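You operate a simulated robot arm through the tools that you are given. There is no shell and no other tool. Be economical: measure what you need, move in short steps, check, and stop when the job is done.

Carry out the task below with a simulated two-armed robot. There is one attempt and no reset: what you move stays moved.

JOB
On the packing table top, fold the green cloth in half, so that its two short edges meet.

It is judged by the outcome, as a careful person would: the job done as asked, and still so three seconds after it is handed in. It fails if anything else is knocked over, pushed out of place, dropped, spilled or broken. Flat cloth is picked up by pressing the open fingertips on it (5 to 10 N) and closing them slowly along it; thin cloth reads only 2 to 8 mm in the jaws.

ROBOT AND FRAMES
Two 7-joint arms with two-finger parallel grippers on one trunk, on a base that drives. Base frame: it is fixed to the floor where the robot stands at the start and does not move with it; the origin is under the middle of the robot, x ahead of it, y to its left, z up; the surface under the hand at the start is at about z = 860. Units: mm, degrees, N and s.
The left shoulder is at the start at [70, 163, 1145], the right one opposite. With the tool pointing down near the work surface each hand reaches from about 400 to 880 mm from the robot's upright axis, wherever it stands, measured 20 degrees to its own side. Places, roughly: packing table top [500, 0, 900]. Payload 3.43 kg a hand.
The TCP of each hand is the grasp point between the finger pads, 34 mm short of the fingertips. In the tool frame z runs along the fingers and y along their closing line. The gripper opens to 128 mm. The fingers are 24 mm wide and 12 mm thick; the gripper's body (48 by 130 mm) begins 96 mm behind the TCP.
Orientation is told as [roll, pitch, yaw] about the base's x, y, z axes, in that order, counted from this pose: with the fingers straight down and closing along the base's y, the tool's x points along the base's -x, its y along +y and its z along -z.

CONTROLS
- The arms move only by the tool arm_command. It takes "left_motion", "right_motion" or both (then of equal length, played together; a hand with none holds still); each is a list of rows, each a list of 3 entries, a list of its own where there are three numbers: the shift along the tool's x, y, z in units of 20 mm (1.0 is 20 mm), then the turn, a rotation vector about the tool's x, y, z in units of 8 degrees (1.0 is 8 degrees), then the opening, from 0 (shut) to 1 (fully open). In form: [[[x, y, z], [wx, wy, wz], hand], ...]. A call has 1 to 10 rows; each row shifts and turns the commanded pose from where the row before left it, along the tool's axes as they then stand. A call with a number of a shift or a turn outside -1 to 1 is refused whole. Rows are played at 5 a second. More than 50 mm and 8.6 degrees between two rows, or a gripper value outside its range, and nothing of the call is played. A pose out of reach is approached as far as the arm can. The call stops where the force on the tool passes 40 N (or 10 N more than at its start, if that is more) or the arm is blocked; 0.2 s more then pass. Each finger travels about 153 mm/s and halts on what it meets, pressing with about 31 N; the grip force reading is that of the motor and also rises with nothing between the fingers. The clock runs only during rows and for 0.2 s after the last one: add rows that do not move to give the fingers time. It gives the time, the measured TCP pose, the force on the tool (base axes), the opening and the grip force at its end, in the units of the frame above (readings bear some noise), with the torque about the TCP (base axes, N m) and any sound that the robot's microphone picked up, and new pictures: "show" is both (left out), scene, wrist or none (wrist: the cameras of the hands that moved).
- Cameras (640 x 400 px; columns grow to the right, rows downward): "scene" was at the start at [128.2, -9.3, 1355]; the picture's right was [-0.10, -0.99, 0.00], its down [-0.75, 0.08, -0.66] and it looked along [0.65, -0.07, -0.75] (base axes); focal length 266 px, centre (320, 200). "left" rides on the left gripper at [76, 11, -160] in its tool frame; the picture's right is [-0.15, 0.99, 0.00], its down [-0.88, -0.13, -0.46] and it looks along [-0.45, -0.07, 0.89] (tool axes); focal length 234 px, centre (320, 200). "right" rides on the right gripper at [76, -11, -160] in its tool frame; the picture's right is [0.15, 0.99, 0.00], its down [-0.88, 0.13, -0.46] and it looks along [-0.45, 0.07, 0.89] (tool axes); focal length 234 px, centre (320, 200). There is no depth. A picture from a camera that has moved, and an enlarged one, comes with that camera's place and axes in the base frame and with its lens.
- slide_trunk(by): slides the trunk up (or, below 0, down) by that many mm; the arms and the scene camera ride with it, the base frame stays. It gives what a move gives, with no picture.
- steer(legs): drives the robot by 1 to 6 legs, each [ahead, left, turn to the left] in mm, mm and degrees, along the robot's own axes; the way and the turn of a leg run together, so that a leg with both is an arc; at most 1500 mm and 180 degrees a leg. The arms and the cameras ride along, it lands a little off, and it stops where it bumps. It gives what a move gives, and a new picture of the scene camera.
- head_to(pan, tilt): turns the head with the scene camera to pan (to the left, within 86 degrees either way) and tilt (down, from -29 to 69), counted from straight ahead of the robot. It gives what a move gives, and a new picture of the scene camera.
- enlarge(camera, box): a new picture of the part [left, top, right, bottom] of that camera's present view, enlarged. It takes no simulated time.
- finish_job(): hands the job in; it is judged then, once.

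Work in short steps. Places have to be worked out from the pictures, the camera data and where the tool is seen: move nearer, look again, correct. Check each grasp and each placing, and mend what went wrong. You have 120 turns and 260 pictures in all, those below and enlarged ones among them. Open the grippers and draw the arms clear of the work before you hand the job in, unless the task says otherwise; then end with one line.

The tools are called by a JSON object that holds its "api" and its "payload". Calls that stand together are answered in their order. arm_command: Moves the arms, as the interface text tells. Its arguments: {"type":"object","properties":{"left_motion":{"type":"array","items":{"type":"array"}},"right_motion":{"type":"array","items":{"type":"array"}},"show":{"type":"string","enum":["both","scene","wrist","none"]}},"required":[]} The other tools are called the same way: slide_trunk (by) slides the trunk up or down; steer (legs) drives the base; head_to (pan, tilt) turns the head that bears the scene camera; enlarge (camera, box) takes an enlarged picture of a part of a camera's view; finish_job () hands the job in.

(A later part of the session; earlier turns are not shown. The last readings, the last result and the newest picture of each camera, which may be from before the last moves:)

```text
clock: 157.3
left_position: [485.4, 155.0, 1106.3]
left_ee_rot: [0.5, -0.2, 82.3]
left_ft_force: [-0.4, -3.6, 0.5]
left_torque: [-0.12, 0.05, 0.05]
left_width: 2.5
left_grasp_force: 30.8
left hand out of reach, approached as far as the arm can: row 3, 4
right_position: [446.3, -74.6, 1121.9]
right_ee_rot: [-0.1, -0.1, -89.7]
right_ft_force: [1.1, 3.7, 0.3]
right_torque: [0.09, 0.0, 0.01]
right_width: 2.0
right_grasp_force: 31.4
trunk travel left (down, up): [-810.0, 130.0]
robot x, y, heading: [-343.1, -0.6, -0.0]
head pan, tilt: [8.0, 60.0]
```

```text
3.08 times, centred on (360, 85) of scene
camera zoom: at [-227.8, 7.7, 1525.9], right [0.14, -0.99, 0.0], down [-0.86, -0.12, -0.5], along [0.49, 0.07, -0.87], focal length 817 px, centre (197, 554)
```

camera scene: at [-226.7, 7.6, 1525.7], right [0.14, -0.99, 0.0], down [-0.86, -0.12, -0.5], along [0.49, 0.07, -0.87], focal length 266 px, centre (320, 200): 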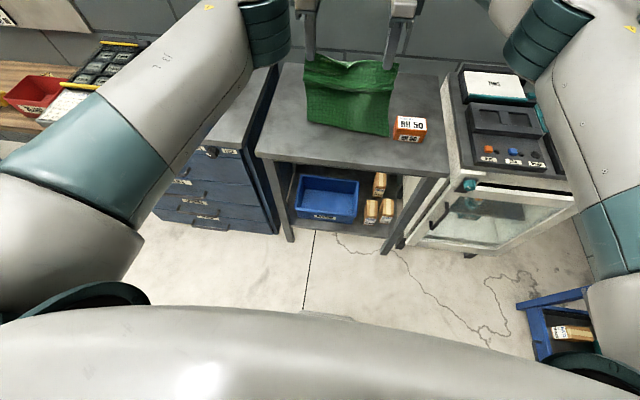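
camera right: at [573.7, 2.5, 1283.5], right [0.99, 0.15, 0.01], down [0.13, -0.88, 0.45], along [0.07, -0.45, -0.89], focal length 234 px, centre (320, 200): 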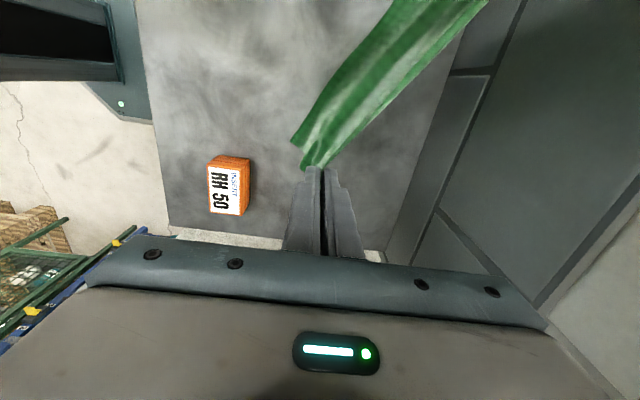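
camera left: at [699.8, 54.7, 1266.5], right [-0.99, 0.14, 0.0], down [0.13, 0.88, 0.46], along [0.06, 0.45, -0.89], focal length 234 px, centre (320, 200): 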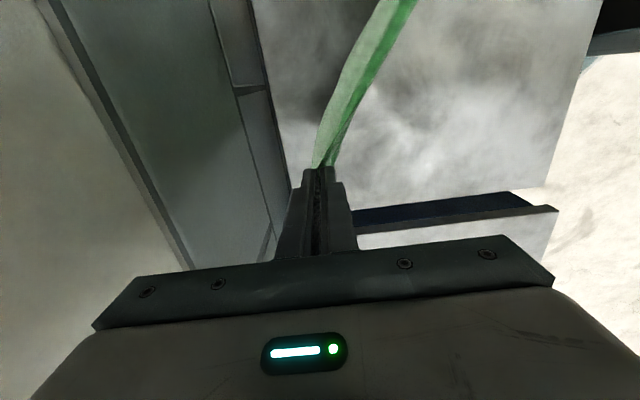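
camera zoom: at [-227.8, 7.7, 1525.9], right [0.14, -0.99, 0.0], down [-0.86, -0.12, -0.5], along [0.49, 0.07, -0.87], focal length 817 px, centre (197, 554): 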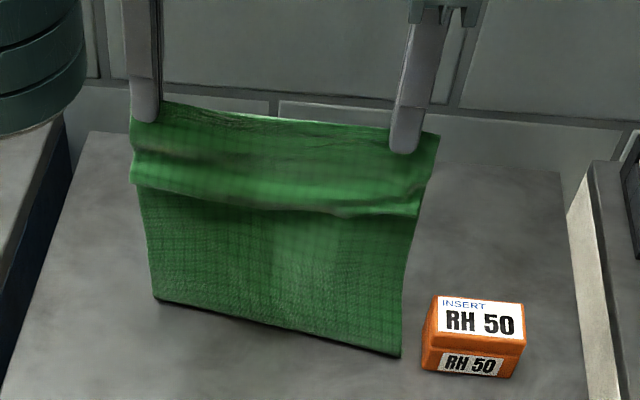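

Only the upper layer is held, and its ~60 mm hem now hangs on my side — the right way round for laying it down. I'll move the hands rigidly using base and trunk only: forward and down, to lay the lower half flat.

{"api": "steer", "payload": {"legs": [[110, 0, 0]]}}

{"api": "slide_trunk", "payload": {"by": -100}}

{"api": "steer", "payload": {"legs": [[85, 0, 0]]}}

{"api": "slide_trunk", "payload": {"by": -50}}

{"api": "enlarge", "payload": {"camera": "scene", "box": [250, 40, 430, 200]}}

```text
clock: 158.5
left_position: [593.3, 153.7, 1109.2]
left_ee_rot: [0.3, -0.4, 82.2]
left_ft_force: [-0.7, -2.9, 0.5]
left_torque: [-0.13, 0.05, 0.02]
left_width: 2.5
left_grasp_force: 31.2
right_position: [556.3, -74.9, 1123.1]
right_ee_rot: [0.1, -0.1, -89.7]
right_ft_force: [0.6, 4.8, -0.6]
right_torque: [0.12, -0.02, 0.01]
right_width: 2.3
right_grasp_force: 30.7
trunk travel left (down, up): [-810.0, 130.0]
robot x, y, heading: [-237.3, 0.4, 0.3]
head pan, tilt: [8.0, 60.0]
camera scene: at [-120.8, 7.5, 1526.2], right [0.14, -0.99, 0.0], down [-0.86, -0.12, -0.5], along [0.5, 0.07, -0.87], focal length 266 px, centre (320, 200)
```

scene: 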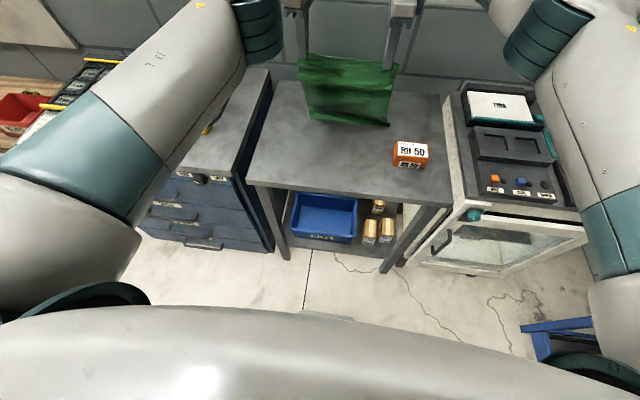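

```text
clock: 159.8
left_position: [593.3, 155.3, 1007.7]
left_ee_rot: [0.4, -0.3, 82.4]
left_ft_force: [-1.1, -3.7, 0.3]
left_torque: [-0.14, 0.03, 0.03]
left_width: 2.6
left_grasp_force: 30.9
right_position: [555.8, -74.7, 1022.2]
right_ee_rot: [-0.1, -0.1, -89.8]
right_ft_force: [0.9, 5.2, -0.5]
right_torque: [0.12, 0.02, -0.05]
right_width: 2.4
right_grasp_force: 31.2
trunk travel left (down, up): [-710.0, 230.0]
robot x, y, heading: [-230.2, 0.8, 0.1]
head pan, tilt: [8.0, 60.0]
```

```text
clock: 160.9
left_position: [679.5, 153.2, 1006.5]
left_ee_rot: [0.3, -0.3, 82.3]
left_ft_force: [-0.8, -4.1, 0.1]
left_torque: [-0.16, 0.01, 0.02]
left_width: 2.4
left_grasp_force: 31.1
right_position: [640.6, -74.4, 1023.8]
right_ee_rot: [0.0, -0.2, -89.7]
right_ft_force: [0.4, 4.7, -0.2]
right_torque: [0.1, 0.0, 0.01]
right_width: 2.3
right_grasp_force: 30.9
trunk travel left (down, up): [-710.0, 230.0]
robot x, y, heading: [-147.8, -1.3, 0.1]
head pan, tilt: [8.0, 60.0]
camera scene: at [-34.2, 7.4, 1426.1], right [0.14, -0.99, 0.0], down [-0.86, -0.12, -0.5], along [0.5, 0.07, -0.87], focal length 266 px, centre (320, 200)
```

scene: 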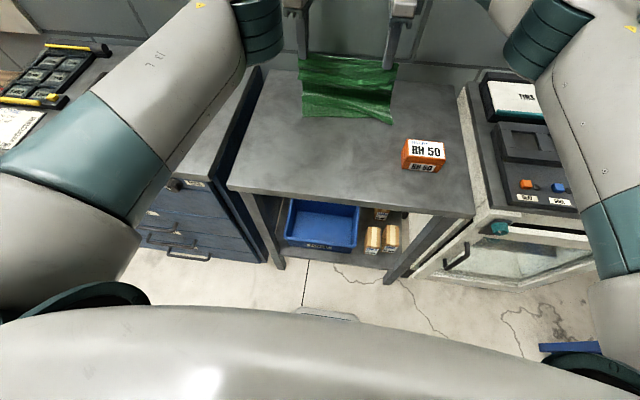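

```text
clock: 161.8
left_position: [680.0, 153.5, 959.2]
left_ee_rot: [0.3, -0.3, 82.4]
left_ft_force: [-1.7, -3.8, 0.1]
left_torque: [-0.14, -0.01, 0.03]
left_width: 2.4
left_grasp_force: 31.2
right_position: [640.8, -74.2, 973.6]
right_ee_rot: [0.1, -0.1, -89.7]
right_ft_force: [0.0, 3.4, -0.2]
right_torque: [0.13, -0.05, 0.02]
right_width: 2.3
right_grasp_force: 30.3
trunk travel left (down, up): [-660.0, 280.0]
robot x, y, heading: [-150.3, 2.8, 0.1]
head pan, tilt: [8.0, 60.0]
```

```text
2.50 times, centred on (340, 120) of scene
camera zoom: at [-35.2, 7.4, 1376.2], right [0.14, -0.99, 0.0], down [-0.86, -0.12, -0.5], along [0.5, 0.07, -0.87], focal length 664 px, centre (270, 400)
```

zoom: 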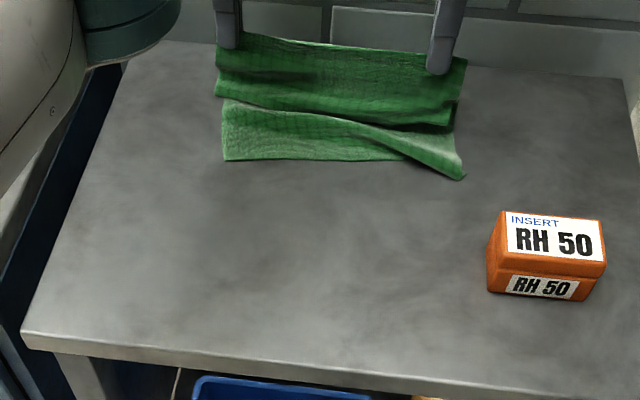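

The lower edge followed along (now x≈563–572), while the hem edge would land at about x≈620 (left) and 580 (right). I align it by a small arc drive (turn left 8.8° while sliding right), then lower and check.

{"api": "steer", "payload": {"legs": [[-22, -122, 8.8]]}}

{"api": "slide_trunk", "payload": {"by": -42}}

{"api": "enlarge", "payload": {"camera": "scene", "box": [220, 20, 420, 180]}}

```text
clock: 163.1
left_position: [633.3, 163.3, 956.0]
left_ee_rot: [0.4, -0.2, 91.3]
left_ft_force: [-0.2, -4.5, 0.7]
left_torque: [-0.19, -0.03, -0.04]
left_width: 2.8
left_grasp_force: 31.1
right_position: [630.5, -69.5, 972.2]
right_ee_rot: [0.0, -0.1, -80.7]
right_ft_force: [-0.3, 4.1, -0.4]
right_torque: [0.12, 0.02, -0.02]
right_width: 2.2
right_grasp_force: 31.3
trunk travel left (down, up): [-660.0, 280.0]
robot x, y, heading: [-169.0, -121.8, 9.1]
head pan, tilt: [8.0, 60.0]
camera scene: at [-49.5, -94.8, 1376.0], right [0.29, -0.96, 0.0], down [-0.83, -0.25, -0.5], along [0.48, 0.15, -0.87], focal length 266 px, centre (320, 200)
```

scene: 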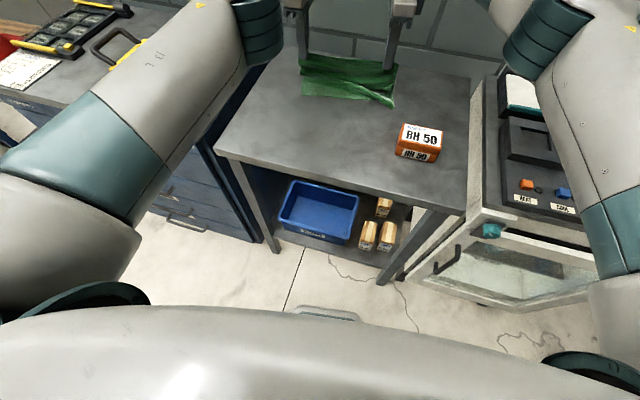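

```text
clock: 163.9
left_position: [632.3, 161.8, 915.0]
left_ee_rot: [0.2, -0.3, 91.3]
left_ft_force: [0.6, -3.4, 0.3]
left_torque: [-0.1, -0.02, -0.03]
left_width: 2.5
left_grasp_force: 31.4
right_position: [631.0, -69.5, 931.1]
right_ee_rot: [0.0, 0.0, -80.6]
right_ft_force: [-0.5, 3.5, -1.1]
right_torque: [0.12, -0.02, -0.04]
right_width: 2.1
right_grasp_force: 30.7
trunk travel left (down, up): [-618.0, 322.0]
robot x, y, heading: [-165.2, -123.8, 8.9]
head pan, tilt: [8.0, 60.0]
```

```text
2.50 times, centred on (320, 100) of scene
camera zoom: at [-50.2, -94.8, 1334.1], right [0.29, -0.96, 0.0], down [-0.83, -0.25, -0.5], along [0.48, 0.15, -0.87], focal length 664 px, centre (320, 450)
```

zoom: 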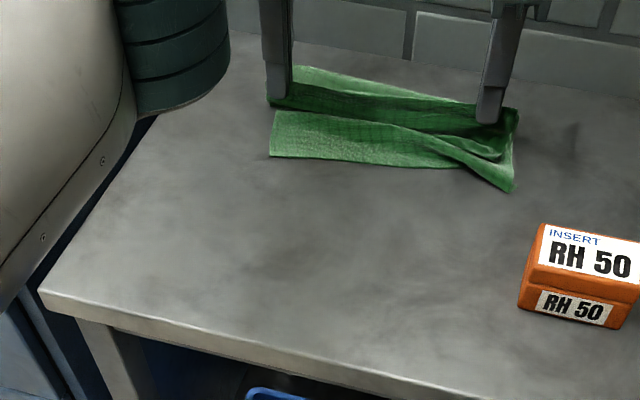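

Tips are now level at x≈632. I step back 45 mm, lower, and then nudge forward 25 mm so that the hem trails on my side, ending above the lower edge.

{"api": "slide_trunk", "payload": {"by": 18}}

{"api": "steer", "payload": {"legs": [[-48, 7, 0]]}}

{"api": "arm_command", "payload": {"right_motion": [[[0, 0, 0.4], [0, 0, 0], 0], [[0, 0, 0.4], [0, 0, 0], 0]], "show": "none"}}

{"api": "slide_trunk", "payload": {"by": -30}}

{"api": "steer", "payload": {"legs": [[28, -4, 0]]}}

{"api": "enlarge", "payload": {"camera": "scene", "box": [220, 20, 420, 180]}}

```text
clock: 164.6
left_position: [632.7, 163.0, 932.9]
left_ee_rot: [0.4, -0.2, 91.3]
left_ft_force: [0.7, -4.6, -0.1]
left_torque: [-0.12, -0.03, -0.03]
left_width: 2.4
left_grasp_force: 31.1
right_position: [631.6, -68.7, 946.7]
right_ee_rot: [0.1, -0.1, -80.7]
right_ft_force: [0.5, 4.2, 0.8]
right_torque: [0.11, 0.03, -0.05]
right_width: 2.2
right_grasp_force: 31.3
trunk travel left (down, up): [-636.0, 304.0]
robot x, y, heading: [-163.9, -120.3, 8.9]
head pan, tilt: [8.0, 60.0]
```

```text
clock: 165.5
left_position: [586.3, 160.9, 932.9]
left_ee_rot: [0.3, -0.3, 91.4]
left_ft_force: [-0.4, -4.1, -0.1]
left_torque: [-0.12, 0.02, 0.01]
left_width: 2.4
left_grasp_force: 31.3
right_position: [583.4, -71.7, 948.3]
right_ee_rot: [-0.1, -0.2, -80.7]
right_ft_force: [-0.6, 4.2, -0.2]
right_torque: [0.13, 0.02, -0.05]
right_width: 2.1
right_grasp_force: 30.3
trunk travel left (down, up): [-636.0, 304.0]
robot x, y, heading: [-211.7, -120.9, 9.2]
head pan, tilt: [8.0, 60.0]
camera scene: at [-96.6, -95.6, 1351.7], right [0.29, -0.96, 0.0], down [-0.83, -0.25, -0.5], along [0.48, 0.15, -0.87], focal length 266 px, centre (320, 200)
```

scene: 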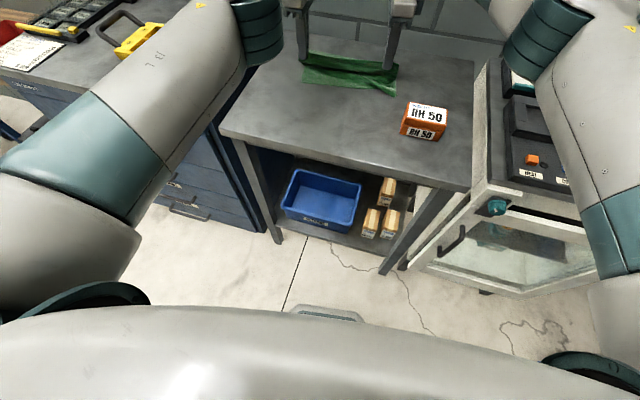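

```text
clock: 166.1
left_position: [583.8, 159.5, 934.3]
left_ee_rot: [0.3, -0.2, 91.3]
left_ft_force: [-0.5, -2.6, 0.5]
left_torque: [-0.1, -0.01, -0.03]
left_width: 2.5
left_grasp_force: 30.5
right_position: [582.8, -69.9, 933.8]
right_ee_rot: [0.1, 0.0, -80.7]
right_ft_force: [-0.7, 3.0, 0.7]
right_torque: [0.08, -0.03, -0.04]
right_width: 2.2
right_grasp_force: 31.3
trunk travel left (down, up): [-636.0, 304.0]
robot x, y, heading: [-212.1, -121.5, 8.9]
head pan, tilt: [8.0, 60.0]
```

```text
clock: 166.8
left_position: [584.4, 159.6, 904.4]
left_ee_rot: [0.2, -0.3, 91.3]
left_ft_force: [-0.6, -3.6, 1.1]
left_torque: [-0.1, -0.02, -0.02]
left_width: 2.6
left_grasp_force: 31.3
right_position: [582.2, -71.3, 903.1]
right_ee_rot: [0.1, -0.2, -80.7]
right_ft_force: [0.0, 4.0, 1.5]
right_torque: [0.11, 0.0, -0.02]
right_width: 2.3
right_grasp_force: 31.0
trunk travel left (down, up): [-606.0, 334.0]
robot x, y, heading: [-211.6, -118.6, 8.9]
head pan, tilt: [8.0, 60.0]
```

```text
clock: 167.7
left_position: [610.8, 161.6, 904.2]
left_ee_rot: [0.4, -0.3, 91.2]
left_ft_force: [-2.1, -3.2, -0.4]
left_torque: [-0.13, 0.07, -0.02]
left_width: 2.4
left_grasp_force: 30.7
right_position: [609.6, -70.5, 903.2]
right_ee_rot: [0.0, -0.2, -80.7]
right_ft_force: [-1.2, 3.7, 0.4]
right_torque: [0.09, 0.0, -0.04]
right_width: 2.0
right_grasp_force: 31.1
trunk travel left (down, up): [-606.0, 334.0]
robot x, y, heading: [-185.5, -120.1, 9.0]
head pan, tilt: [8.0, 60.0]
camera scene: at [-70.5, -95.4, 1322.0], right [0.29, -0.96, 0.0], down [-0.83, -0.25, -0.5], along [0.48, 0.15, -0.87], focal length 266 px, centre (320, 200)
```

scene: 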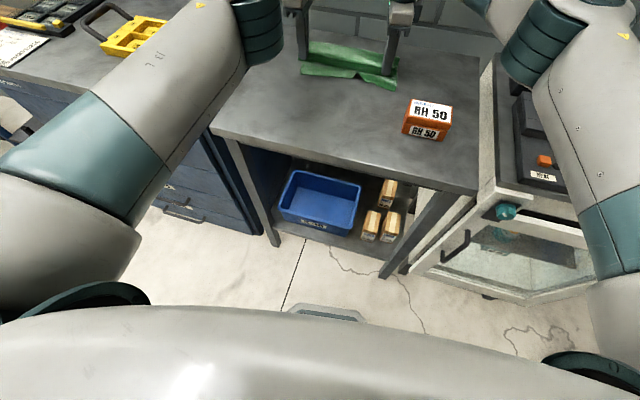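

```text
2.50 times, centred on (320, 100) of scene
camera zoom: at [-70.5, -95.4, 1322.0], right [0.29, -0.96, 0.0], down [-0.83, -0.25, -0.5], along [0.48, 0.15, -0.87], focal length 664 px, centre (320, 450)
```

zoom: 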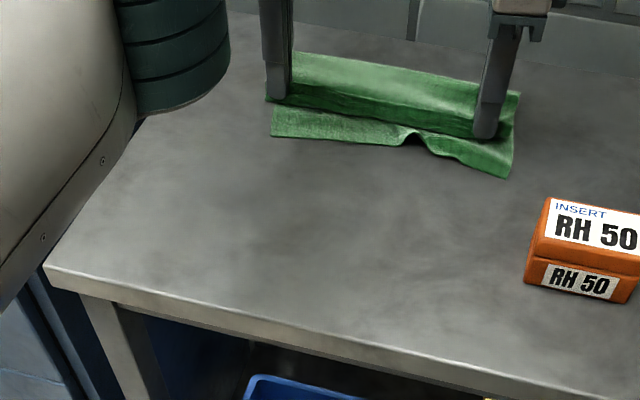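

I release here, raise, and re-assess, also trying to free the left arm by turning its yaw back.

{"api": "arm_command", "payload": {"left_motion": [[[0, 0, 0], [0, 0, 0], 0.2], [[0, 0, 0], [0, 0, 0], 0.4], [[0, 0, 0], [0, 0, 0], 0.4]], "right_motion": [[[0, 0, 0], [0, 0, 0], 0.2], [[0, 0, 0], [0, 0, 0], 0.4], [[0, 0, 0], [0, 0, 0], 0.4]], "show": "none"}}

{"api": "slide_trunk", "payload": {"by": 130}}

{"api": "arm_command", "payload": {"left_motion": [[[0, 0, 0], [0, 0, 1], 0.4], [[0, 0, 0], [0, 0, 1], 0.4], [[0, 0, 0], [0, 0, 1], 0.4], [[0, 0, 0], [0, 0, 1], 0.4], [[0, 0, 0], [0, 0, 1], 0.4], [[0, 0, 0], [0, 0, 1], 0.4], [[0, 0, 0], [0, 0, 1], 0.4], [[0, 0, 0], [0, 0, 1], 0.4]], "show": "none"}}

{"api": "arm_command", "payload": {"left_motion": [[[1, 0, 0], [0, 0, 0], 0.4], [[1, 0, 0], [0, 0, 0], 0.4], [[1, 0, 0], [0, 0, 0], 0.4], [[1, 0, 0], [0, 0, 0], 0.4]], "show": "both"}}

```text
clock: 168.5
left_position: [611.6, 162.9, 902.9]
left_ee_rot: [0.3, -0.3, 91.2]
left_ft_force: [0.3, -0.3, 0.7]
left_torque: [0.0, -0.03, -0.03]
left_width: 51.0
left_grasp_force: 0.0
right_position: [609.9, -70.5, 903.0]
right_ee_rot: [0.0, -0.1, -80.6]
right_ft_force: [-0.6, 0.4, 0.7]
right_torque: [0.0, 0.0, 0.0]
right_width: 51.3
right_grasp_force: 0.1
trunk travel left (down, up): [-606.0, 334.0]
robot x, y, heading: [-186.3, -120.4, 8.8]
head pan, tilt: [8.0, 60.0]
```

```text
clock: 170.0
left_position: [611.8, 162.2, 1034.3]
left_ee_rot: [0.5, -0.3, 91.3]
left_ft_force: [0.4, 0.5, -0.6]
left_torque: [0.0, -0.04, 0.0]
left_width: 51.1
left_grasp_force: 0.0
right_position: [611.3, -70.5, 1032.5]
right_ee_rot: [0.0, -0.2, -80.7]
right_ft_force: [0.2, 0.3, -0.2]
right_torque: [-0.03, 0.02, -0.02]
right_width: 51.0
right_grasp_force: 0.0
trunk travel left (down, up): [-736.0, 204.0]
robot x, y, heading: [-184.7, -120.8, 8.6]
head pan, tilt: [8.0, 60.0]
```

```text
clock: 171.8
left_position: [611.3, 161.7, 1034.5]
left_ee_rot: [0.4, 0.1, 27.2]
left_ft_force: [-1.1, -0.5, 0.5]
left_torque: [-0.01, 0.0, -0.01]
left_width: 51.3
left_grasp_force: 0.0
right_position: [609.0, -69.9, 1031.8]
right_ee_rot: [-0.1, -0.2, -80.7]
right_ft_force: [-0.4, -0.6, -0.4]
right_torque: [-0.02, 0.0, 0.04]
right_width: 51.1
right_grasp_force: 0.0
trunk travel left (down, up): [-736.0, 204.0]
robot x, y, heading: [-183.5, -121.3, 9.0]
head pan, tilt: [8.0, 60.0]
```

```text
clock: 172.8
left_position: [612.9, 129.7, 1034.8]
left_ee_rot: [0.5, 0.3, 27.3]
left_ft_force: [0.0, 0.0, -0.7]
left_torque: [0.01, -0.01, -0.01]
left_width: 51.3
left_grasp_force: 0.0
left hand out of reach, approached as far as the arm can: row 1, 2, 3, 4
right_position: [610.1, -71.4, 1033.0]
right_ee_rot: [0.1, -0.1, -80.6]
right_ft_force: [0.1, -0.8, -0.6]
right_torque: [0.0, 0.02, 0.02]
right_width: 51.0
right_grasp_force: 0.0
trunk travel left (down, up): [-736.0, 204.0]
robot x, y, heading: [-182.4, -119.3, 9.0]
head pan, tilt: [8.0, 60.0]
camera scene: at [-70.2, -95.9, 1452.0], right [0.29, -0.96, 0.0], down [-0.83, -0.25, -0.5], along [0.48, 0.15, -0.87], focal length 266 px, centre (320, 200)
camera left: at [540.9, 102.1, 1194.3], right [-0.32, 0.95, 0.01], down [0.85, 0.29, 0.45], along [0.42, 0.15, -0.89], focal length 234 px, centre (320, 200)
```

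scene: 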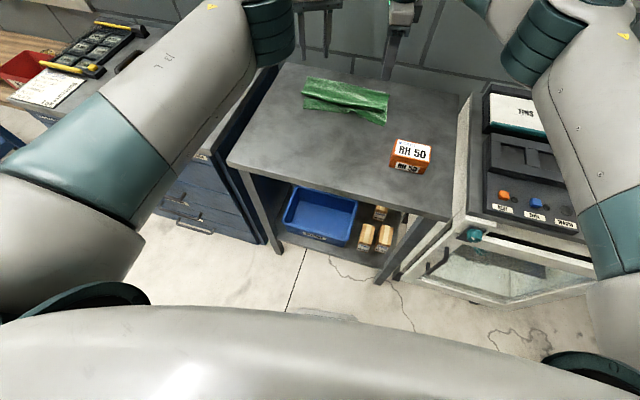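
left: 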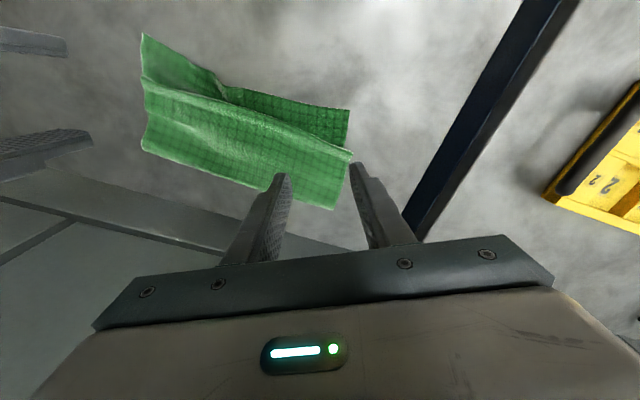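

The left arm is still stuck in a stretched branch. I try moving it outward over the cabinet, and then back toward the robot from there.

{"api": "arm_command", "payload": {"left_motion": [[[-0.45, 0.89, -0.4], [0, 0, 0], 0.4], [[-0.45, 0.89, -0.4], [0, 0, 0], 0.4], [[-0.45, 0.89, -0.4], [0, 0, 0], 0.4], [[-0.45, 0.89, -0.4], [0, 0, 0], 0.4], [[-0.45, 0.89, -0.4], [0, 0, 0], 0.4], [[-0.45, 0.89, -0.4], [0, 0, 0], 0.4], [[-0.45, 0.89, -0.4], [0, 0, 0], 0.4], [[-0.45, 0.89, -0.4], [0, 0, 0], 0.4], [[-0.45, 0.89, -0.4], [0, 0, 0], 0.4], [[-0.45, 0.89, -0.4], [0, 0, 0], 0.4]], "show": "none"}}

{"api": "arm_command", "payload": {"left_motion": [[[0.89, 0.45, 0], [0, 0, 1], 0.4], [[0.89, 0.45, 0], [0, 0, 1], 0.4], [[0.89, 0.3, 0], [0, 0, 0.5], 0.4], [[1, 0, 0], [0, 0, 0], 0.4], [[1, 0, 0], [0, 0, 0], 0.4], [[1, 0, 0], [0, 0, 0], 0.4], [[1, 0, 0], [0, 0, 0], 0.4], [[1, 0, 0], [0, 0, 0], 0.4]], "show": "none"}}

```text
clock: 175.0
left_position: [582.3, 324.2, 1114.0]
left_ee_rot: [0.4, 0.2, 27.3]
left_ft_force: [0.5, -0.1, -0.9]
left_torque: [0.0, -0.02, 0.0]
left_width: 51.0
left_grasp_force: 0.1
left hand out of reach, approached as far as the arm can: row 4, 6, 8, 9, 10
right_position: [609.5, -71.2, 1032.2]
right_ee_rot: [0.0, -0.1, -80.7]
right_ft_force: [-0.3, 0.6, 0.8]
right_torque: [0.02, -0.03, 0.02]
right_width: 51.2
right_grasp_force: 0.0
trunk travel left (down, up): [-736.0, 204.0]
robot x, y, heading: [-185.2, -122.5, 9.1]
head pan, tilt: [8.0, 60.0]
```

```text
clock: 176.8
left_position: [577.8, 328.6, 1113.4]
left_ee_rot: [0.7, 0.5, 21.8]
left_ft_force: [0.3, -0.6, -0.1]
left_torque: [0.01, 0.03, 0.0]
left_width: 51.3
left_grasp_force: 0.1
left hand out of reach, approached as far as the arm can: row 1, 2, 3, 4, 5, 6, 7, 8
right_position: [609.8, -69.8, 1032.0]
right_ee_rot: [0.1, -0.1, -80.7]
right_ft_force: [-1.0, 0.5, 0.5]
right_torque: [-0.02, 0.0, -0.01]
right_width: 51.2
right_grasp_force: 0.1
trunk travel left (down, up): [-736.0, 204.0]
robot x, y, heading: [-184.4, -120.1, 9.0]
head pan, tilt: [8.0, 60.0]
```

The left arm can only swing at its present radius, but I can still combine it with base motion. Let me look at the cloth closely now.

{"api": "enlarge", "payload": {"camera": "scene", "box": [280, 60, 410, 140]}}

{"api": "enlarge", "payload": {"camera": "right", "box": [160, 0, 480, 200]}}

```text
4.92 times, centred on (345, 100) of scene
camera zoom: at [-70.2, -95.5, 1452.0], right [0.29, -0.96, 0.0], down [-0.83, -0.25, -0.5], along [0.48, 0.15, -0.87], focal length 1307 px, centre (197, 692)
```

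zoom: 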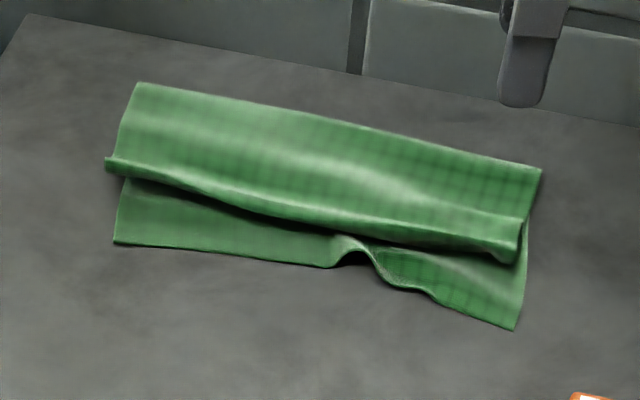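

```text
2.00 times, centred on (320, 100) of right
camera zoom: at [586.8, 2.4, 1192.6], right [0.95, 0.3, 0.0], down [0.27, -0.85, 0.46], along [0.14, -0.44, -0.89], focal length 468 px, centre (320, 400)
```

zoom: 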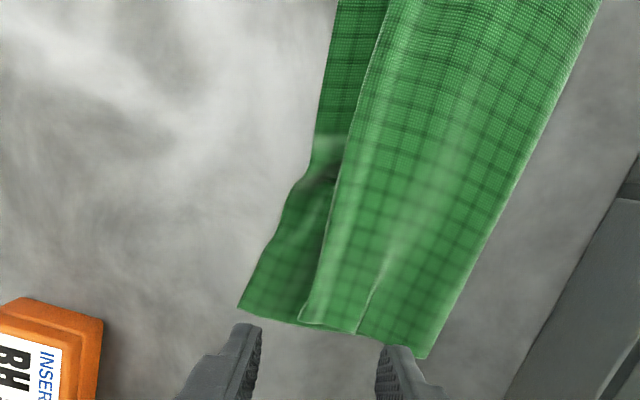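

Now the picture is clear: the cloth is folded with the lower edge at x≈560, and the upper layer ends in a rounded crest at x≈615 because its ~60 mm hem is tucked underneath. If I lift the crest, let the hem hang, and lay it down moving forward, the hem edge will land on the lower edge. I bring the left hand back over its crest end.

{"api": "arm_command", "payload": {"left_motion": [[[0.183, -0.97, 0.44], [0, 0, 0], 0.3], [[0.183, -0.97, 0.44], [0, 0, 0], 0.3], [[0.183, -0.97, 0.44], [0, 0, 0], 0.3], [[0.183, -0.97, 0.44], [0, 0, 0], 0.3], [[0.183, -0.97, 0.44], [0, 0, 0], 0.3], [[0.183, -0.97, 0.44], [0, 0, 0], 0.3], [[0.183, -0.97, 0.44], [0, 0, 0], 0.3], [[0.183, -0.97, 0.44], [0, 0, 0], 0.3], [[0.183, -0.97, 0.44], [0, 0, 0], 0.3]], "right_motion": [[[0, 0.25, 0], [0, 0, 0], 0.3], [[0, 0, 0], [0, 0, 0], 0.3], [[0, 0, 0], [0, 0, 0], 0.3], [[0, 0, 0], [0, 0, 0], 0.3], [[0, 0, 0], [0, 0, 0], 0.3], [[0, 0, 0], [0, 0, 0], 0.3], [[0, 0, 0], [0, 0, 0], 0.3], [[0, 0, 0], [0, 0, 0], 0.3], [[0, 0, 0], [0, 0, 0], 0.3]], "show": "none"}}

{"api": "arm_command", "payload": {"left_motion": [[[0, 0, 0], [0, 0, -1], 0.3], [[0, 0, 0], [0, 0, -1], 0.3], [[0, 0, 0], [0, 0, -1], 0.3], [[0, 0, 0], [0, 0, -1], 0.3], [[0, 0, 0], [0, 0, -1], 0.3], [[0, 0, 0], [0, 0, -1], 0.3], [[0, 0, 0], [0, 0, -1], 0.3], [[0, 0, 0], [0, 0, -1], 0.3], [[0, 0, 0], [0, 0, -0.6], 0.3]], "show": "none"}}

```text
clock: 178.8
left_position: [611.9, 160.4, 1031.6]
left_ee_rot: [0.7, 0.7, 21.8]
left_ft_force: [-0.2, -1.3, 0.2]
left_torque: [-0.03, -0.01, -0.02]
left_width: 38.3
left_grasp_force: 0.1
left hand out of reach, approached as far as the arm can: row 2
right_position: [615.6, -69.0, 1032.6]
right_ee_rot: [0.0, -0.1, -80.6]
right_ft_force: [-1.0, -0.2, -1.7]
right_torque: [0.05, -0.03, 0.03]
right_width: 38.3
right_grasp_force: 0.0
trunk travel left (down, up): [-736.0, 204.0]
robot x, y, heading: [-184.7, -118.9, 8.8]
head pan, tilt: [8.0, 60.0]
```

```text
clock: 180.8
left_position: [610.9, 160.8, 1031.5]
left_ee_rot: [0.9, -0.3, 90.8]
left_ft_force: [0.5, 0.2, -0.5]
left_torque: [0.0, 0.03, 0.03]
left_width: 38.2
left_grasp_force: 0.0
left hand out of reach, approached as far as the arm can: row 1
right_position: [614.6, -70.4, 1033.3]
right_ee_rot: [0.0, -0.1, -80.6]
right_ft_force: [-0.4, 0.2, 1.4]
right_torque: [0.02, 0.0, -0.02]
right_width: 38.3
right_grasp_force: 0.1
trunk travel left (down, up): [-736.0, 204.0]
robot x, y, heading: [-185.9, -123.6, 9.1]
head pan, tilt: [8.0, 60.0]
```

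Both are in place. I lower with the trunk to about 12 mm above the table and check alignment.

{"api": "slide_trunk", "payload": {"by": -122}}

{"api": "enlarge", "payload": {"camera": "left", "box": [180, 40, 460, 230]}}

{"api": "enlarge", "payload": {"camera": "right", "box": [180, 40, 460, 230]}}

```text
clock: 182.4
left_position: [611.2, 160.4, 910.0]
left_ee_rot: [0.8, -0.4, 90.6]
left_ft_force: [0.0, 0.5, -0.1]
left_torque: [0.01, -0.03, 0.01]
left_width: 38.3
left_grasp_force: 0.1
right_position: [614.5, -69.1, 911.4]
right_ee_rot: [-0.1, -0.1, -80.6]
right_ft_force: [0.4, 0.1, -0.6]
right_torque: [-0.05, 0.01, 0.02]
right_width: 38.4
right_grasp_force: 0.0
trunk travel left (down, up): [-614.0, 326.0]
robot x, y, heading: [-182.7, -118.5, 9.0]
head pan, tilt: [8.0, 60.0]
```

```text
2.11 times, centred on (320, 135) of left
camera zoom: at [602.3, 81.1, 1068.9], right [-0.99, 0.14, 0.01], down [0.13, 0.88, 0.46], along [0.05, 0.46, -0.89], focal length 493 px, centre (320, 337)
```

zoom: 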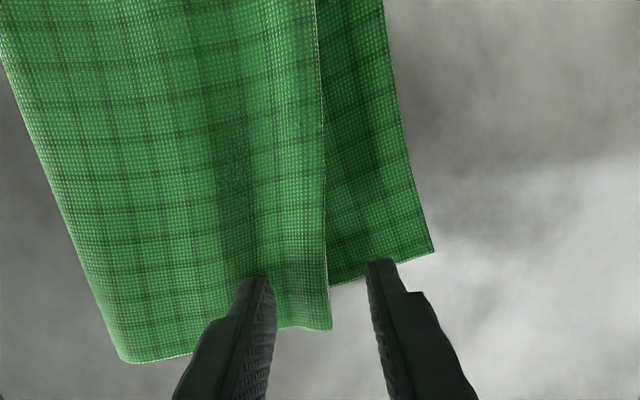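

```text
2.11 times, centred on (320, 135) of right
camera zoom: at [591.7, 3.1, 1071.4], right [0.95, 0.3, 0.0], down [0.27, -0.85, 0.46], along [0.14, -0.44, -0.89], focal length 493 px, centre (320, 337)
```

zoom: 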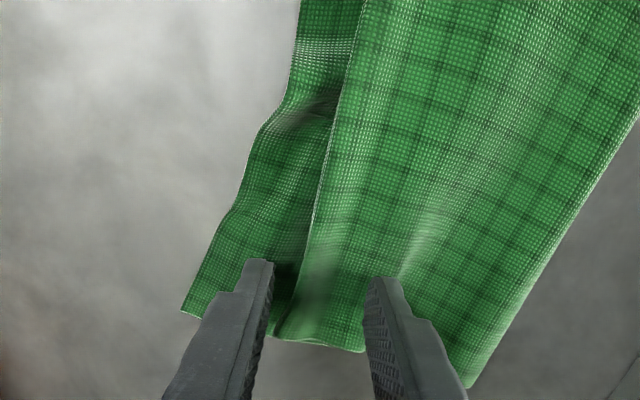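

The jaws straddle the crest on both sides. I lower 7 mm, close, lift 75 mm with the trunk, and check.

{"api": "slide_trunk", "payload": {"by": -8}}

{"api": "arm_command", "payload": {"left_motion": [[[0, 0, 0], [0, 0, 0], 0.22], [[0, 0, 0], [0, 0, 0], 0.14], [[0, 0, 0], [0, 0, 0], 0.07], [[0, 0, 0], [0, 0, 0], 0], [[0, 0, 0], [0, 0, 0], 0], [[0, 0, 0], [0, 0, 0], 0]], "right_motion": [[[0, 0, 0], [0, 0, 0], 0.22], [[0, 0, 0], [0, 0, 0], 0.14], [[0, 0, 0], [0, 0, 0], 0.07], [[0, 0, 0], [0, 0, 0], 0], [[0, 0, 0], [0, 0, 0], 0], [[0, 0, 0], [0, 0, 0], 0]], "show": "none"}}

{"api": "slide_trunk", "payload": {"by": 80}}

{"api": "enlarge", "payload": {"camera": "scene", "box": [270, 20, 430, 140]}}

{"api": "enlarge", "payload": {"camera": "right", "box": [180, 0, 500, 220]}}

```text
clock: 182.9
left_position: [610.9, 160.4, 901.6]
left_ee_rot: [0.7, -0.4, 90.6]
left_ft_force: [0.8, -0.4, 0.1]
left_torque: [-0.01, 0.02, -0.01]
left_width: 38.5
left_grasp_force: 0.0
right_position: [615.2, -70.1, 902.9]
right_ee_rot: [0.0, -0.1, -80.7]
right_ft_force: [-0.3, -0.6, 0.0]
right_torque: [0.0, -0.02, -0.02]
right_width: 38.2
right_grasp_force: 0.0
trunk travel left (down, up): [-606.0, 334.0]
robot x, y, heading: [-183.3, -119.9, 8.7]
head pan, tilt: [8.0, 60.0]
```

```text
clock: 184.3
left_position: [611.0, 159.5, 901.8]
left_ee_rot: [0.8, -0.4, 90.6]
left_ft_force: [0.3, -0.3, 0.0]
left_torque: [0.03, 0.0, -0.03]
left_width: 5.9
left_grasp_force: 30.5
right_position: [614.5, -70.0, 902.6]
right_ee_rot: [0.0, -0.1, -80.7]
right_ft_force: [-0.4, 1.0, 0.1]
right_torque: [-0.04, -0.04, 0.0]
right_width: 2.3
right_grasp_force: 30.8
trunk travel left (down, up): [-606.0, 334.0]
robot x, y, heading: [-182.9, -119.5, 9.2]
head pan, tilt: [8.0, 60.0]
```

```text
clock: 185.5
left_position: [611.8, 160.4, 980.2]
left_ee_rot: [0.8, -0.4, 90.7]
left_ft_force: [-0.2, -0.4, 0.0]
left_torque: [-0.02, 0.02, -0.01]
left_width: 5.8
left_grasp_force: 31.1
right_position: [615.1, -70.0, 981.6]
right_ee_rot: [-0.1, 0.0, -80.7]
right_ft_force: [-0.1, 0.1, 0.3]
right_torque: [0.01, 0.03, 0.01]
right_width: 2.4
right_grasp_force: 31.1
trunk travel left (down, up): [-686.0, 254.0]
robot x, y, heading: [-188.1, -119.9, 8.8]
head pan, tilt: [8.0, 60.0]
```

```text
3.33 times, centred on (350, 80) of scene
camera zoom: at [-69.8, -95.3, 1401.9], right [0.29, -0.96, 0.0], down [-0.83, -0.25, -0.5], along [0.48, 0.15, -0.87], focal length 885 px, centre (220, 600)
```

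zoom: 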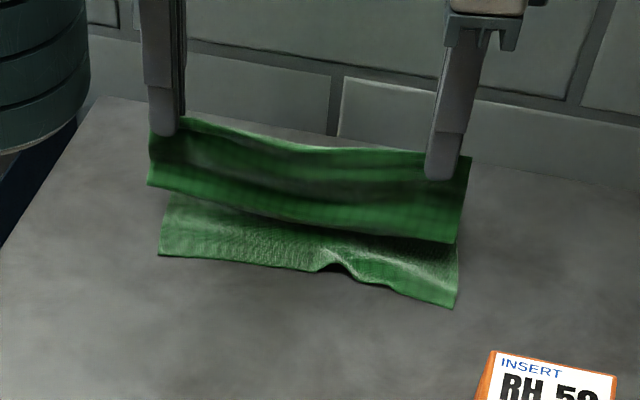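

```text
1.82 times, centred on (340, 110) of right
camera zoom: at [592.2, 3.2, 1142.7], right [0.95, 0.3, 0.0], down [0.27, -0.85, 0.46], along [0.14, -0.44, -0.89], focal length 426 px, centre (284, 364)
```

zoom: 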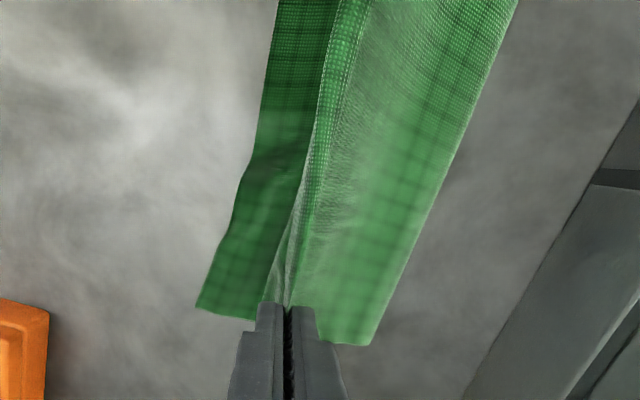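

The hem (≈70–75 mm) now hangs free on my side with its edge clean. I move back 25 mm so its edge is over the lower edge (x≈563), lower until it touches, then advance in steps while lowering so it lays down flat.

{"api": "steer", "payload": {"legs": [[-25, 4, 0]]}}

{"api": "slide_trunk", "payload": {"by": -22}}

{"api": "steer", "payload": {"legs": [[18, -3, 0]]}}

{"api": "slide_trunk", "payload": {"by": -22}}

{"api": "steer", "payload": {"legs": [[18, -3, 0]]}}

{"api": "slide_trunk", "payload": {"by": -20}}

{"api": "enlarge", "payload": {"camera": "scene", "box": [270, 20, 430, 140]}}

```text
clock: 186.3
left_position: [588.0, 160.4, 977.6]
left_ee_rot: [1.1, -0.4, 90.6]
left_ft_force: [0.6, -0.4, -0.5]
left_torque: [-0.05, 0.06, -0.02]
left_width: 5.5
left_grasp_force: 31.4
right_position: [592.9, -70.8, 979.2]
right_ee_rot: [-0.2, -0.1, -80.7]
right_ft_force: [0.9, 0.4, -0.8]
right_torque: [-0.01, 0.06, -0.03]
right_width: 2.1
right_grasp_force: 31.7
trunk travel left (down, up): [-686.0, 254.0]
robot x, y, heading: [-208.1, -119.9, 8.9]
head pan, tilt: [8.0, 60.0]
camera scene: at [-90.6, -95.1, 1401.3], right [0.29, -0.96, 0.0], down [-0.83, -0.25, -0.5], along [0.47, 0.15, -0.87], focal length 266 px, centre (320, 200)
```

scene: 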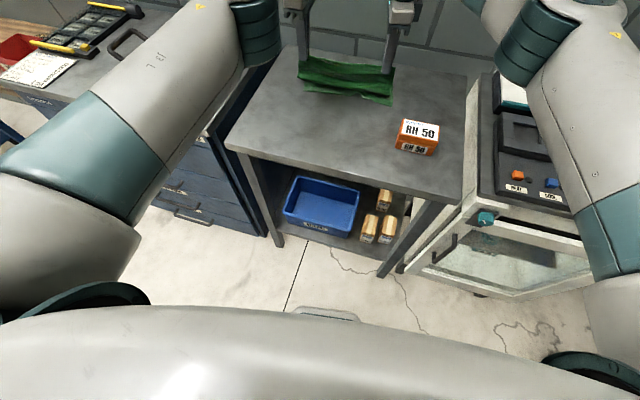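

```text
clock: 187.0
left_position: [585.2, 160.6, 959.5]
left_ee_rot: [0.8, -0.4, 90.7]
left_ft_force: [0.2, 0.3, 0.3]
left_torque: [-0.02, 0.01, 0.02]
left_width: 5.7
left_grasp_force: 31.0
right_position: [590.0, -70.0, 961.2]
right_ee_rot: [0.0, -0.2, -80.7]
right_ft_force: [-0.1, -0.1, 0.6]
right_torque: [0.0, -0.02, 0.03]
right_width: 2.3
right_grasp_force: 30.8
trunk travel left (down, up): [-664.0, 276.0]
robot x, y, heading: [-207.4, -121.7, 9.1]
head pan, tilt: [8.0, 60.0]
```

```text
clock: 187.8
left_position: [600.7, 159.7, 962.1]
left_ee_rot: [0.7, -0.4, 90.7]
left_ft_force: [-0.3, -1.0, -0.1]
left_torque: [0.01, -0.04, 0.0]
left_width: 3.9
left_grasp_force: 31.4
right_position: [606.0, -70.6, 963.1]
right_ee_rot: [0.1, 0.0, -80.6]
right_ft_force: [-0.4, -0.2, 0.4]
right_torque: [-0.03, -0.03, 0.03]
right_width: 2.5
right_grasp_force: 31.0
trunk travel left (down, up): [-664.0, 276.0]
robot x, y, heading: [-192.5, -122.7, 9.0]
head pan, tilt: [8.0, 60.0]
camera scene: at [-80.6, -95.6, 1380.5], right [0.29, -0.96, 0.0], down [-0.83, -0.25, -0.5], along [0.48, 0.15, -0.86], focal length 266 px, centre (320, 200)
```

scene: 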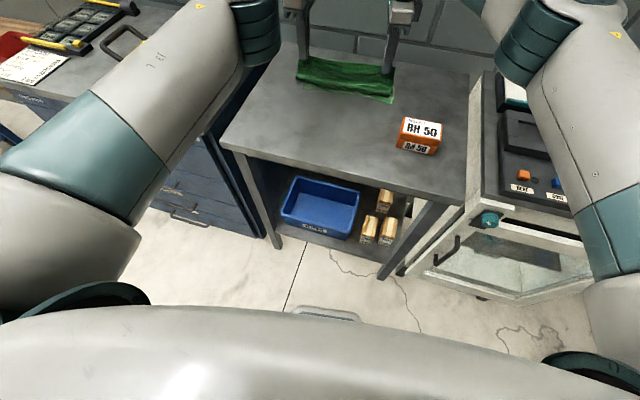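

```text
clock: 188.4
left_position: [604.6, 160.0, 936.7]
left_ee_rot: [0.9, -0.5, 90.7]
left_ft_force: [0.9, 0.2, 0.6]
left_torque: [-0.03, 0.04, -0.01]
left_width: 3.7
left_grasp_force: 31.5
right_position: [607.8, -71.5, 939.1]
right_ee_rot: [0.0, -0.1, -80.7]
right_ft_force: [-0.6, -0.3, -0.2]
right_torque: [-0.01, -0.02, -0.01]
right_width: 2.4
right_grasp_force: 31.1
trunk travel left (down, up): [-642.0, 298.0]
robot x, y, heading: [-189.5, -119.3, 9.0]
head pan, tilt: [8.0, 60.0]
```

```text
clock: 189.2
left_position: [618.5, 159.6, 940.3]
left_ee_rot: [0.7, -0.5, 90.8]
left_ft_force: [0.0, 0.6, 1.0]
left_torque: [0.03, -0.02, 0.06]
left_width: 3.8
left_grasp_force: 31.6
right_position: [623.6, -68.8, 941.7]
right_ee_rot: [0.1, 0.0, -80.7]
right_ft_force: [0.2, 0.2, 0.1]
right_torque: [0.03, 0.0, 0.01]
right_width: 2.4
right_grasp_force: 30.9
trunk travel left (down, up): [-642.0, 298.0]
robot x, y, heading: [-176.4, -121.4, 9.1]
head pan, tilt: [8.0, 60.0]
camera scene: at [-62.7, -95.8, 1358.4], right [0.29, -0.96, 0.0], down [-0.83, -0.25, -0.5], along [0.48, 0.15, -0.86], focal length 266 px, centre (320, 200)
```

scene: 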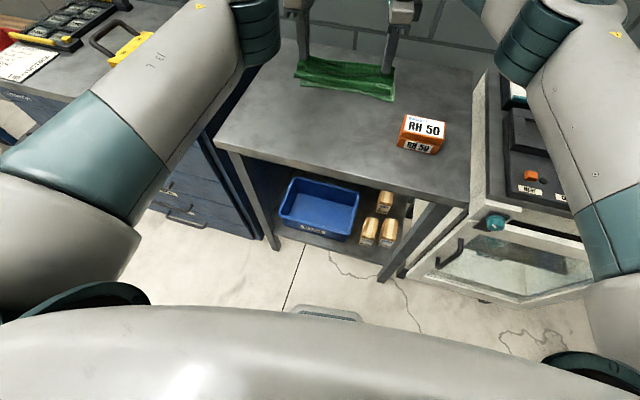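

```text
clock: 189.9
left_position: [620.4, 159.8, 918.2]
left_ee_rot: [0.8, -0.4, 90.7]
left_ft_force: [-0.8, 0.2, 0.0]
left_torque: [-0.03, -0.01, 0.03]
left_width: 3.8
left_grasp_force: 31.4
right_position: [626.2, -70.1, 919.0]
right_ee_rot: [0.0, -0.1, -80.7]
right_ft_force: [0.3, 0.1, 0.2]
right_torque: [0.05, 0.03, 0.01]
right_width: 2.5
right_grasp_force: 30.7
trunk travel left (down, up): [-622.0, 318.0]
robot x, y, heading: [-173.1, -121.4, 8.8]
head pan, tilt: [8.0, 60.0]
```

```text
3.33 times, centred on (350, 80) of scene
camera zoom: at [-59.3, -95.6, 1337.9], right [0.29, -0.96, 0.0], down [-0.83, -0.25, -0.5], along [0.48, 0.15, -0.87], focal length 885 px, centre (220, 600)
```

zoom: 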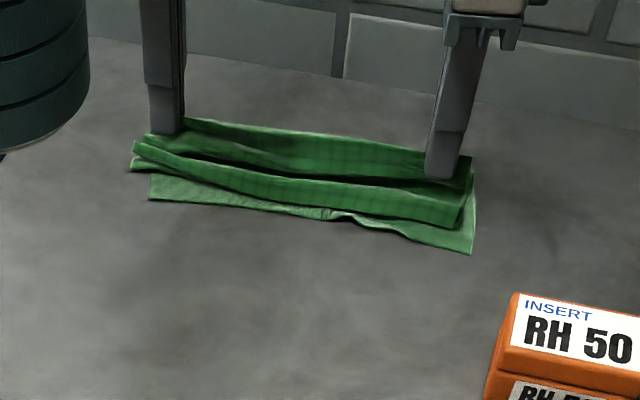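

The hem lies the right way now, but its edge is about 25 mm short of the lower edge. I repeat the same motion starting 30 mm further back.

{"api": "slide_trunk", "payload": {"by": 64}}

{"api": "steer", "payload": {"legs": [[-66, 10, 0]]}}

{"api": "slide_trunk", "payload": {"by": -26}}

{"api": "steer", "payload": {"legs": [[17, -3, 0]]}}

{"api": "slide_trunk", "payload": {"by": -22}}

{"api": "steer", "payload": {"legs": [[20, -3, 0]]}}

{"api": "slide_trunk", "payload": {"by": -20}}

{"api": "enlarge", "payload": {"camera": "scene", "box": [270, 20, 430, 140]}}

```text
clock: 190.9
left_position: [620.7, 160.3, 981.6]
left_ee_rot: [0.8, -0.3, 90.7]
left_ft_force: [-0.5, -0.2, -1.1]
left_torque: [0.0, 0.01, -0.02]
left_width: 3.8
left_grasp_force: 31.1
right_position: [626.8, -69.5, 983.7]
right_ee_rot: [0.0, -0.1, -80.6]
right_ft_force: [0.4, 0.9, 0.0]
right_torque: [-0.01, -0.02, -0.03]
right_width: 2.5
right_grasp_force: 31.7
trunk travel left (down, up): [-686.0, 254.0]
robot x, y, heading: [-176.0, -124.9, 8.7]
head pan, tilt: [8.0, 60.0]
```

```text
clock: 191.9
left_position: [557.4, 158.2, 980.5]
left_ee_rot: [0.9, -0.3, 90.6]
left_ft_force: [-0.3, -0.4, 0.3]
left_torque: [-0.03, -0.01, 0.0]
left_width: 3.9
left_grasp_force: 30.8
right_position: [560.2, -71.1, 982.6]
right_ee_rot: [-0.2, -0.1, -80.8]
right_ft_force: [-0.4, 0.3, 0.3]
right_torque: [0.01, 0.01, 0.05]
right_width: 2.5
right_grasp_force: 31.0
trunk travel left (down, up): [-686.0, 254.0]
robot x, y, heading: [-237.4, -122.1, 8.8]
head pan, tilt: [8.0, 60.0]
camera scene: at [-124.5, -96.3, 1401.7], right [0.29, -0.96, 0.0], down [-0.83, -0.25, -0.5], along [0.48, 0.15, -0.87], focal length 266 px, centre (320, 200)
```

scene: 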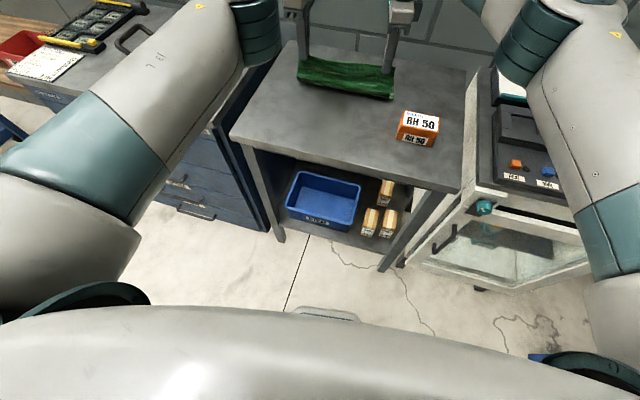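

```text
clock: 192.7
left_position: [553.3, 157.3, 956.5]
left_ee_rot: [0.6, -0.4, 90.6]
left_ft_force: [-1.3, -0.1, 0.9]
left_torque: [0.01, -0.04, 0.02]
left_width: 3.8
left_grasp_force: 31.3
right_position: [556.8, -72.5, 959.2]
right_ee_rot: [0.1, -0.1, -80.9]
right_ft_force: [-0.1, 0.1, -0.5]
right_torque: [-0.02, -0.01, 0.0]
right_width: 2.2
right_grasp_force: 31.1
trunk travel left (down, up): [-660.0, 280.0]
robot x, y, heading: [-237.6, -123.8, 9.3]
head pan, tilt: [8.0, 60.0]
```

```text
clock: 193.4
left_position: [570.3, 157.9, 958.4]
left_ee_rot: [0.6, -0.5, 90.6]
left_ft_force: [-0.2, 0.2, 0.9]
left_torque: [-0.01, 0.01, 0.05]
left_width: 3.5
left_grasp_force: 30.9
right_position: [574.7, -72.0, 958.9]
right_ee_rot: [0.2, -0.1, -80.9]
right_ft_force: [-0.4, -0.5, 0.3]
right_torque: [0.0, -0.01, 0.0]
right_width: 2.2
right_grasp_force: 30.7
trunk travel left (down, up): [-660.0, 280.0]
robot x, y, heading: [-226.9, -123.4, 9.1]
head pan, tilt: [8.0, 60.0]
camera scene: at [-111.7, -96.8, 1376.4], right [0.29, -0.96, 0.0], down [-0.83, -0.25, -0.5], along [0.48, 0.15, -0.87], focal length 266 px, centre (320, 200)
```

scene: 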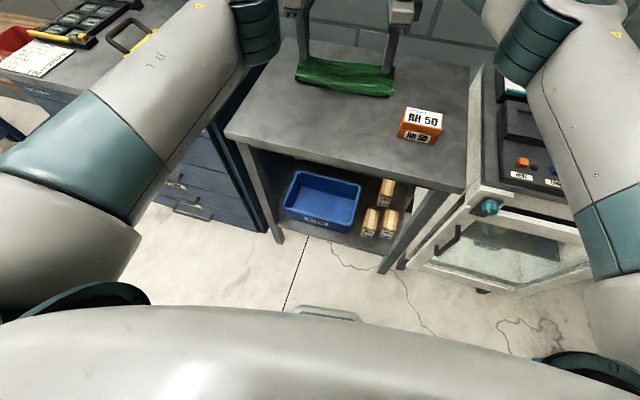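

```text
clock: 194.1
left_position: [572.0, 158.0, 934.0]
left_ee_rot: [0.8, -0.4, 90.6]
left_ft_force: [0.4, 0.6, -0.5]
left_torque: [-0.01, 0.01, -0.01]
left_width: 3.6
left_grasp_force: 30.9
right_position: [577.2, -71.9, 935.3]
right_ee_rot: [0.1, -0.1, -80.8]
right_ft_force: [0.7, 0.1, 0.1]
right_torque: [0.0, 0.01, 0.01]
right_width: 2.5
right_grasp_force: 31.2
trunk travel left (down, up): [-638.0, 302.0]
robot x, y, heading: [-222.7, -122.5, 8.9]
head pan, tilt: [8.0, 60.0]
```

```text
clock: 194.9
left_position: [589.1, 159.4, 937.9]
left_ee_rot: [0.6, -0.3, 90.7]
left_ft_force: [0.2, -0.3, 0.3]
left_torque: [0.0, -0.04, 0.0]
left_width: 4.0
left_grasp_force: 30.8
right_position: [595.1, -70.9, 937.1]
right_ee_rot: [0.1, -0.1, -80.7]
right_ft_force: [0.3, -0.1, 0.5]
right_torque: [-0.01, 0.02, 0.01]
right_width: 2.5
right_grasp_force: 30.7
trunk travel left (down, up): [-638.0, 302.0]
robot x, y, heading: [-203.3, -125.6, 9.2]
head pan, tilt: [8.0, 60.0]
camera scene: at [-92.4, -96.8, 1354.4], right [0.29, -0.96, 0.0], down [-0.83, -0.25, -0.5], along [0.48, 0.15, -0.87], focal length 266 px, centre (320, 200)
```

scene: 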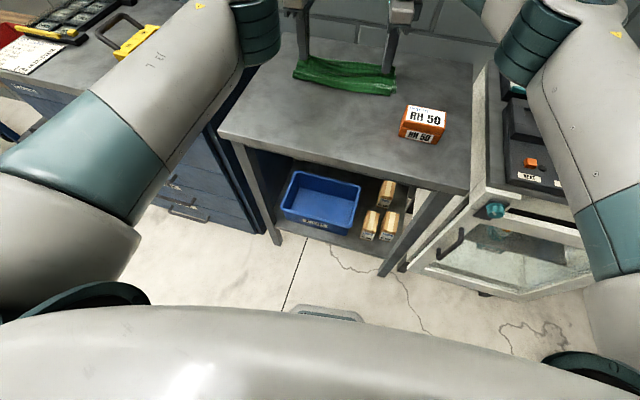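

```text
clock: 195.6
left_position: [592.6, 158.3, 913.9]
left_ee_rot: [0.9, -0.4, 90.6]
left_ft_force: [-0.5, 1.0, 0.0]
left_torque: [0.0, 0.0, 0.01]
left_width: 3.5
left_grasp_force: 31.1
right_position: [595.5, -69.7, 915.0]
right_ee_rot: [0.0, -0.1, -80.7]
right_ft_force: [0.1, 0.5, 0.0]
right_torque: [0.02, 0.02, -0.02]
right_width: 2.2
right_grasp_force: 30.9
trunk travel left (down, up): [-618.0, 322.0]
robot x, y, heading: [-204.6, -123.5, 8.8]
head pan, tilt: [8.0, 60.0]
```

```text
3.33 times, centred on (350, 80) of scene
camera zoom: at [-88.9, -96.6, 1333.9], right [0.29, -0.96, 0.0], down [-0.83, -0.25, -0.5], along [0.48, 0.15, -0.87], focal length 885 px, centre (220, 600)
```

zoom: 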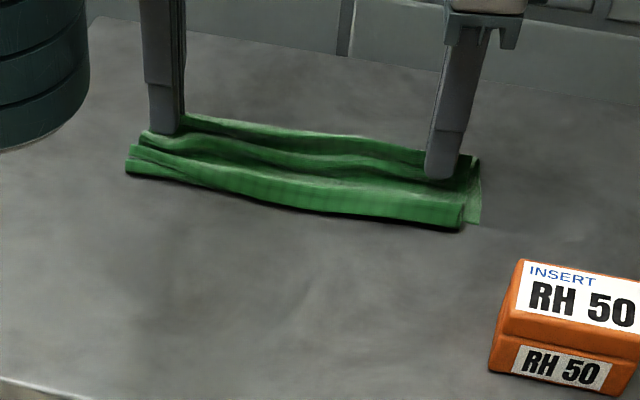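

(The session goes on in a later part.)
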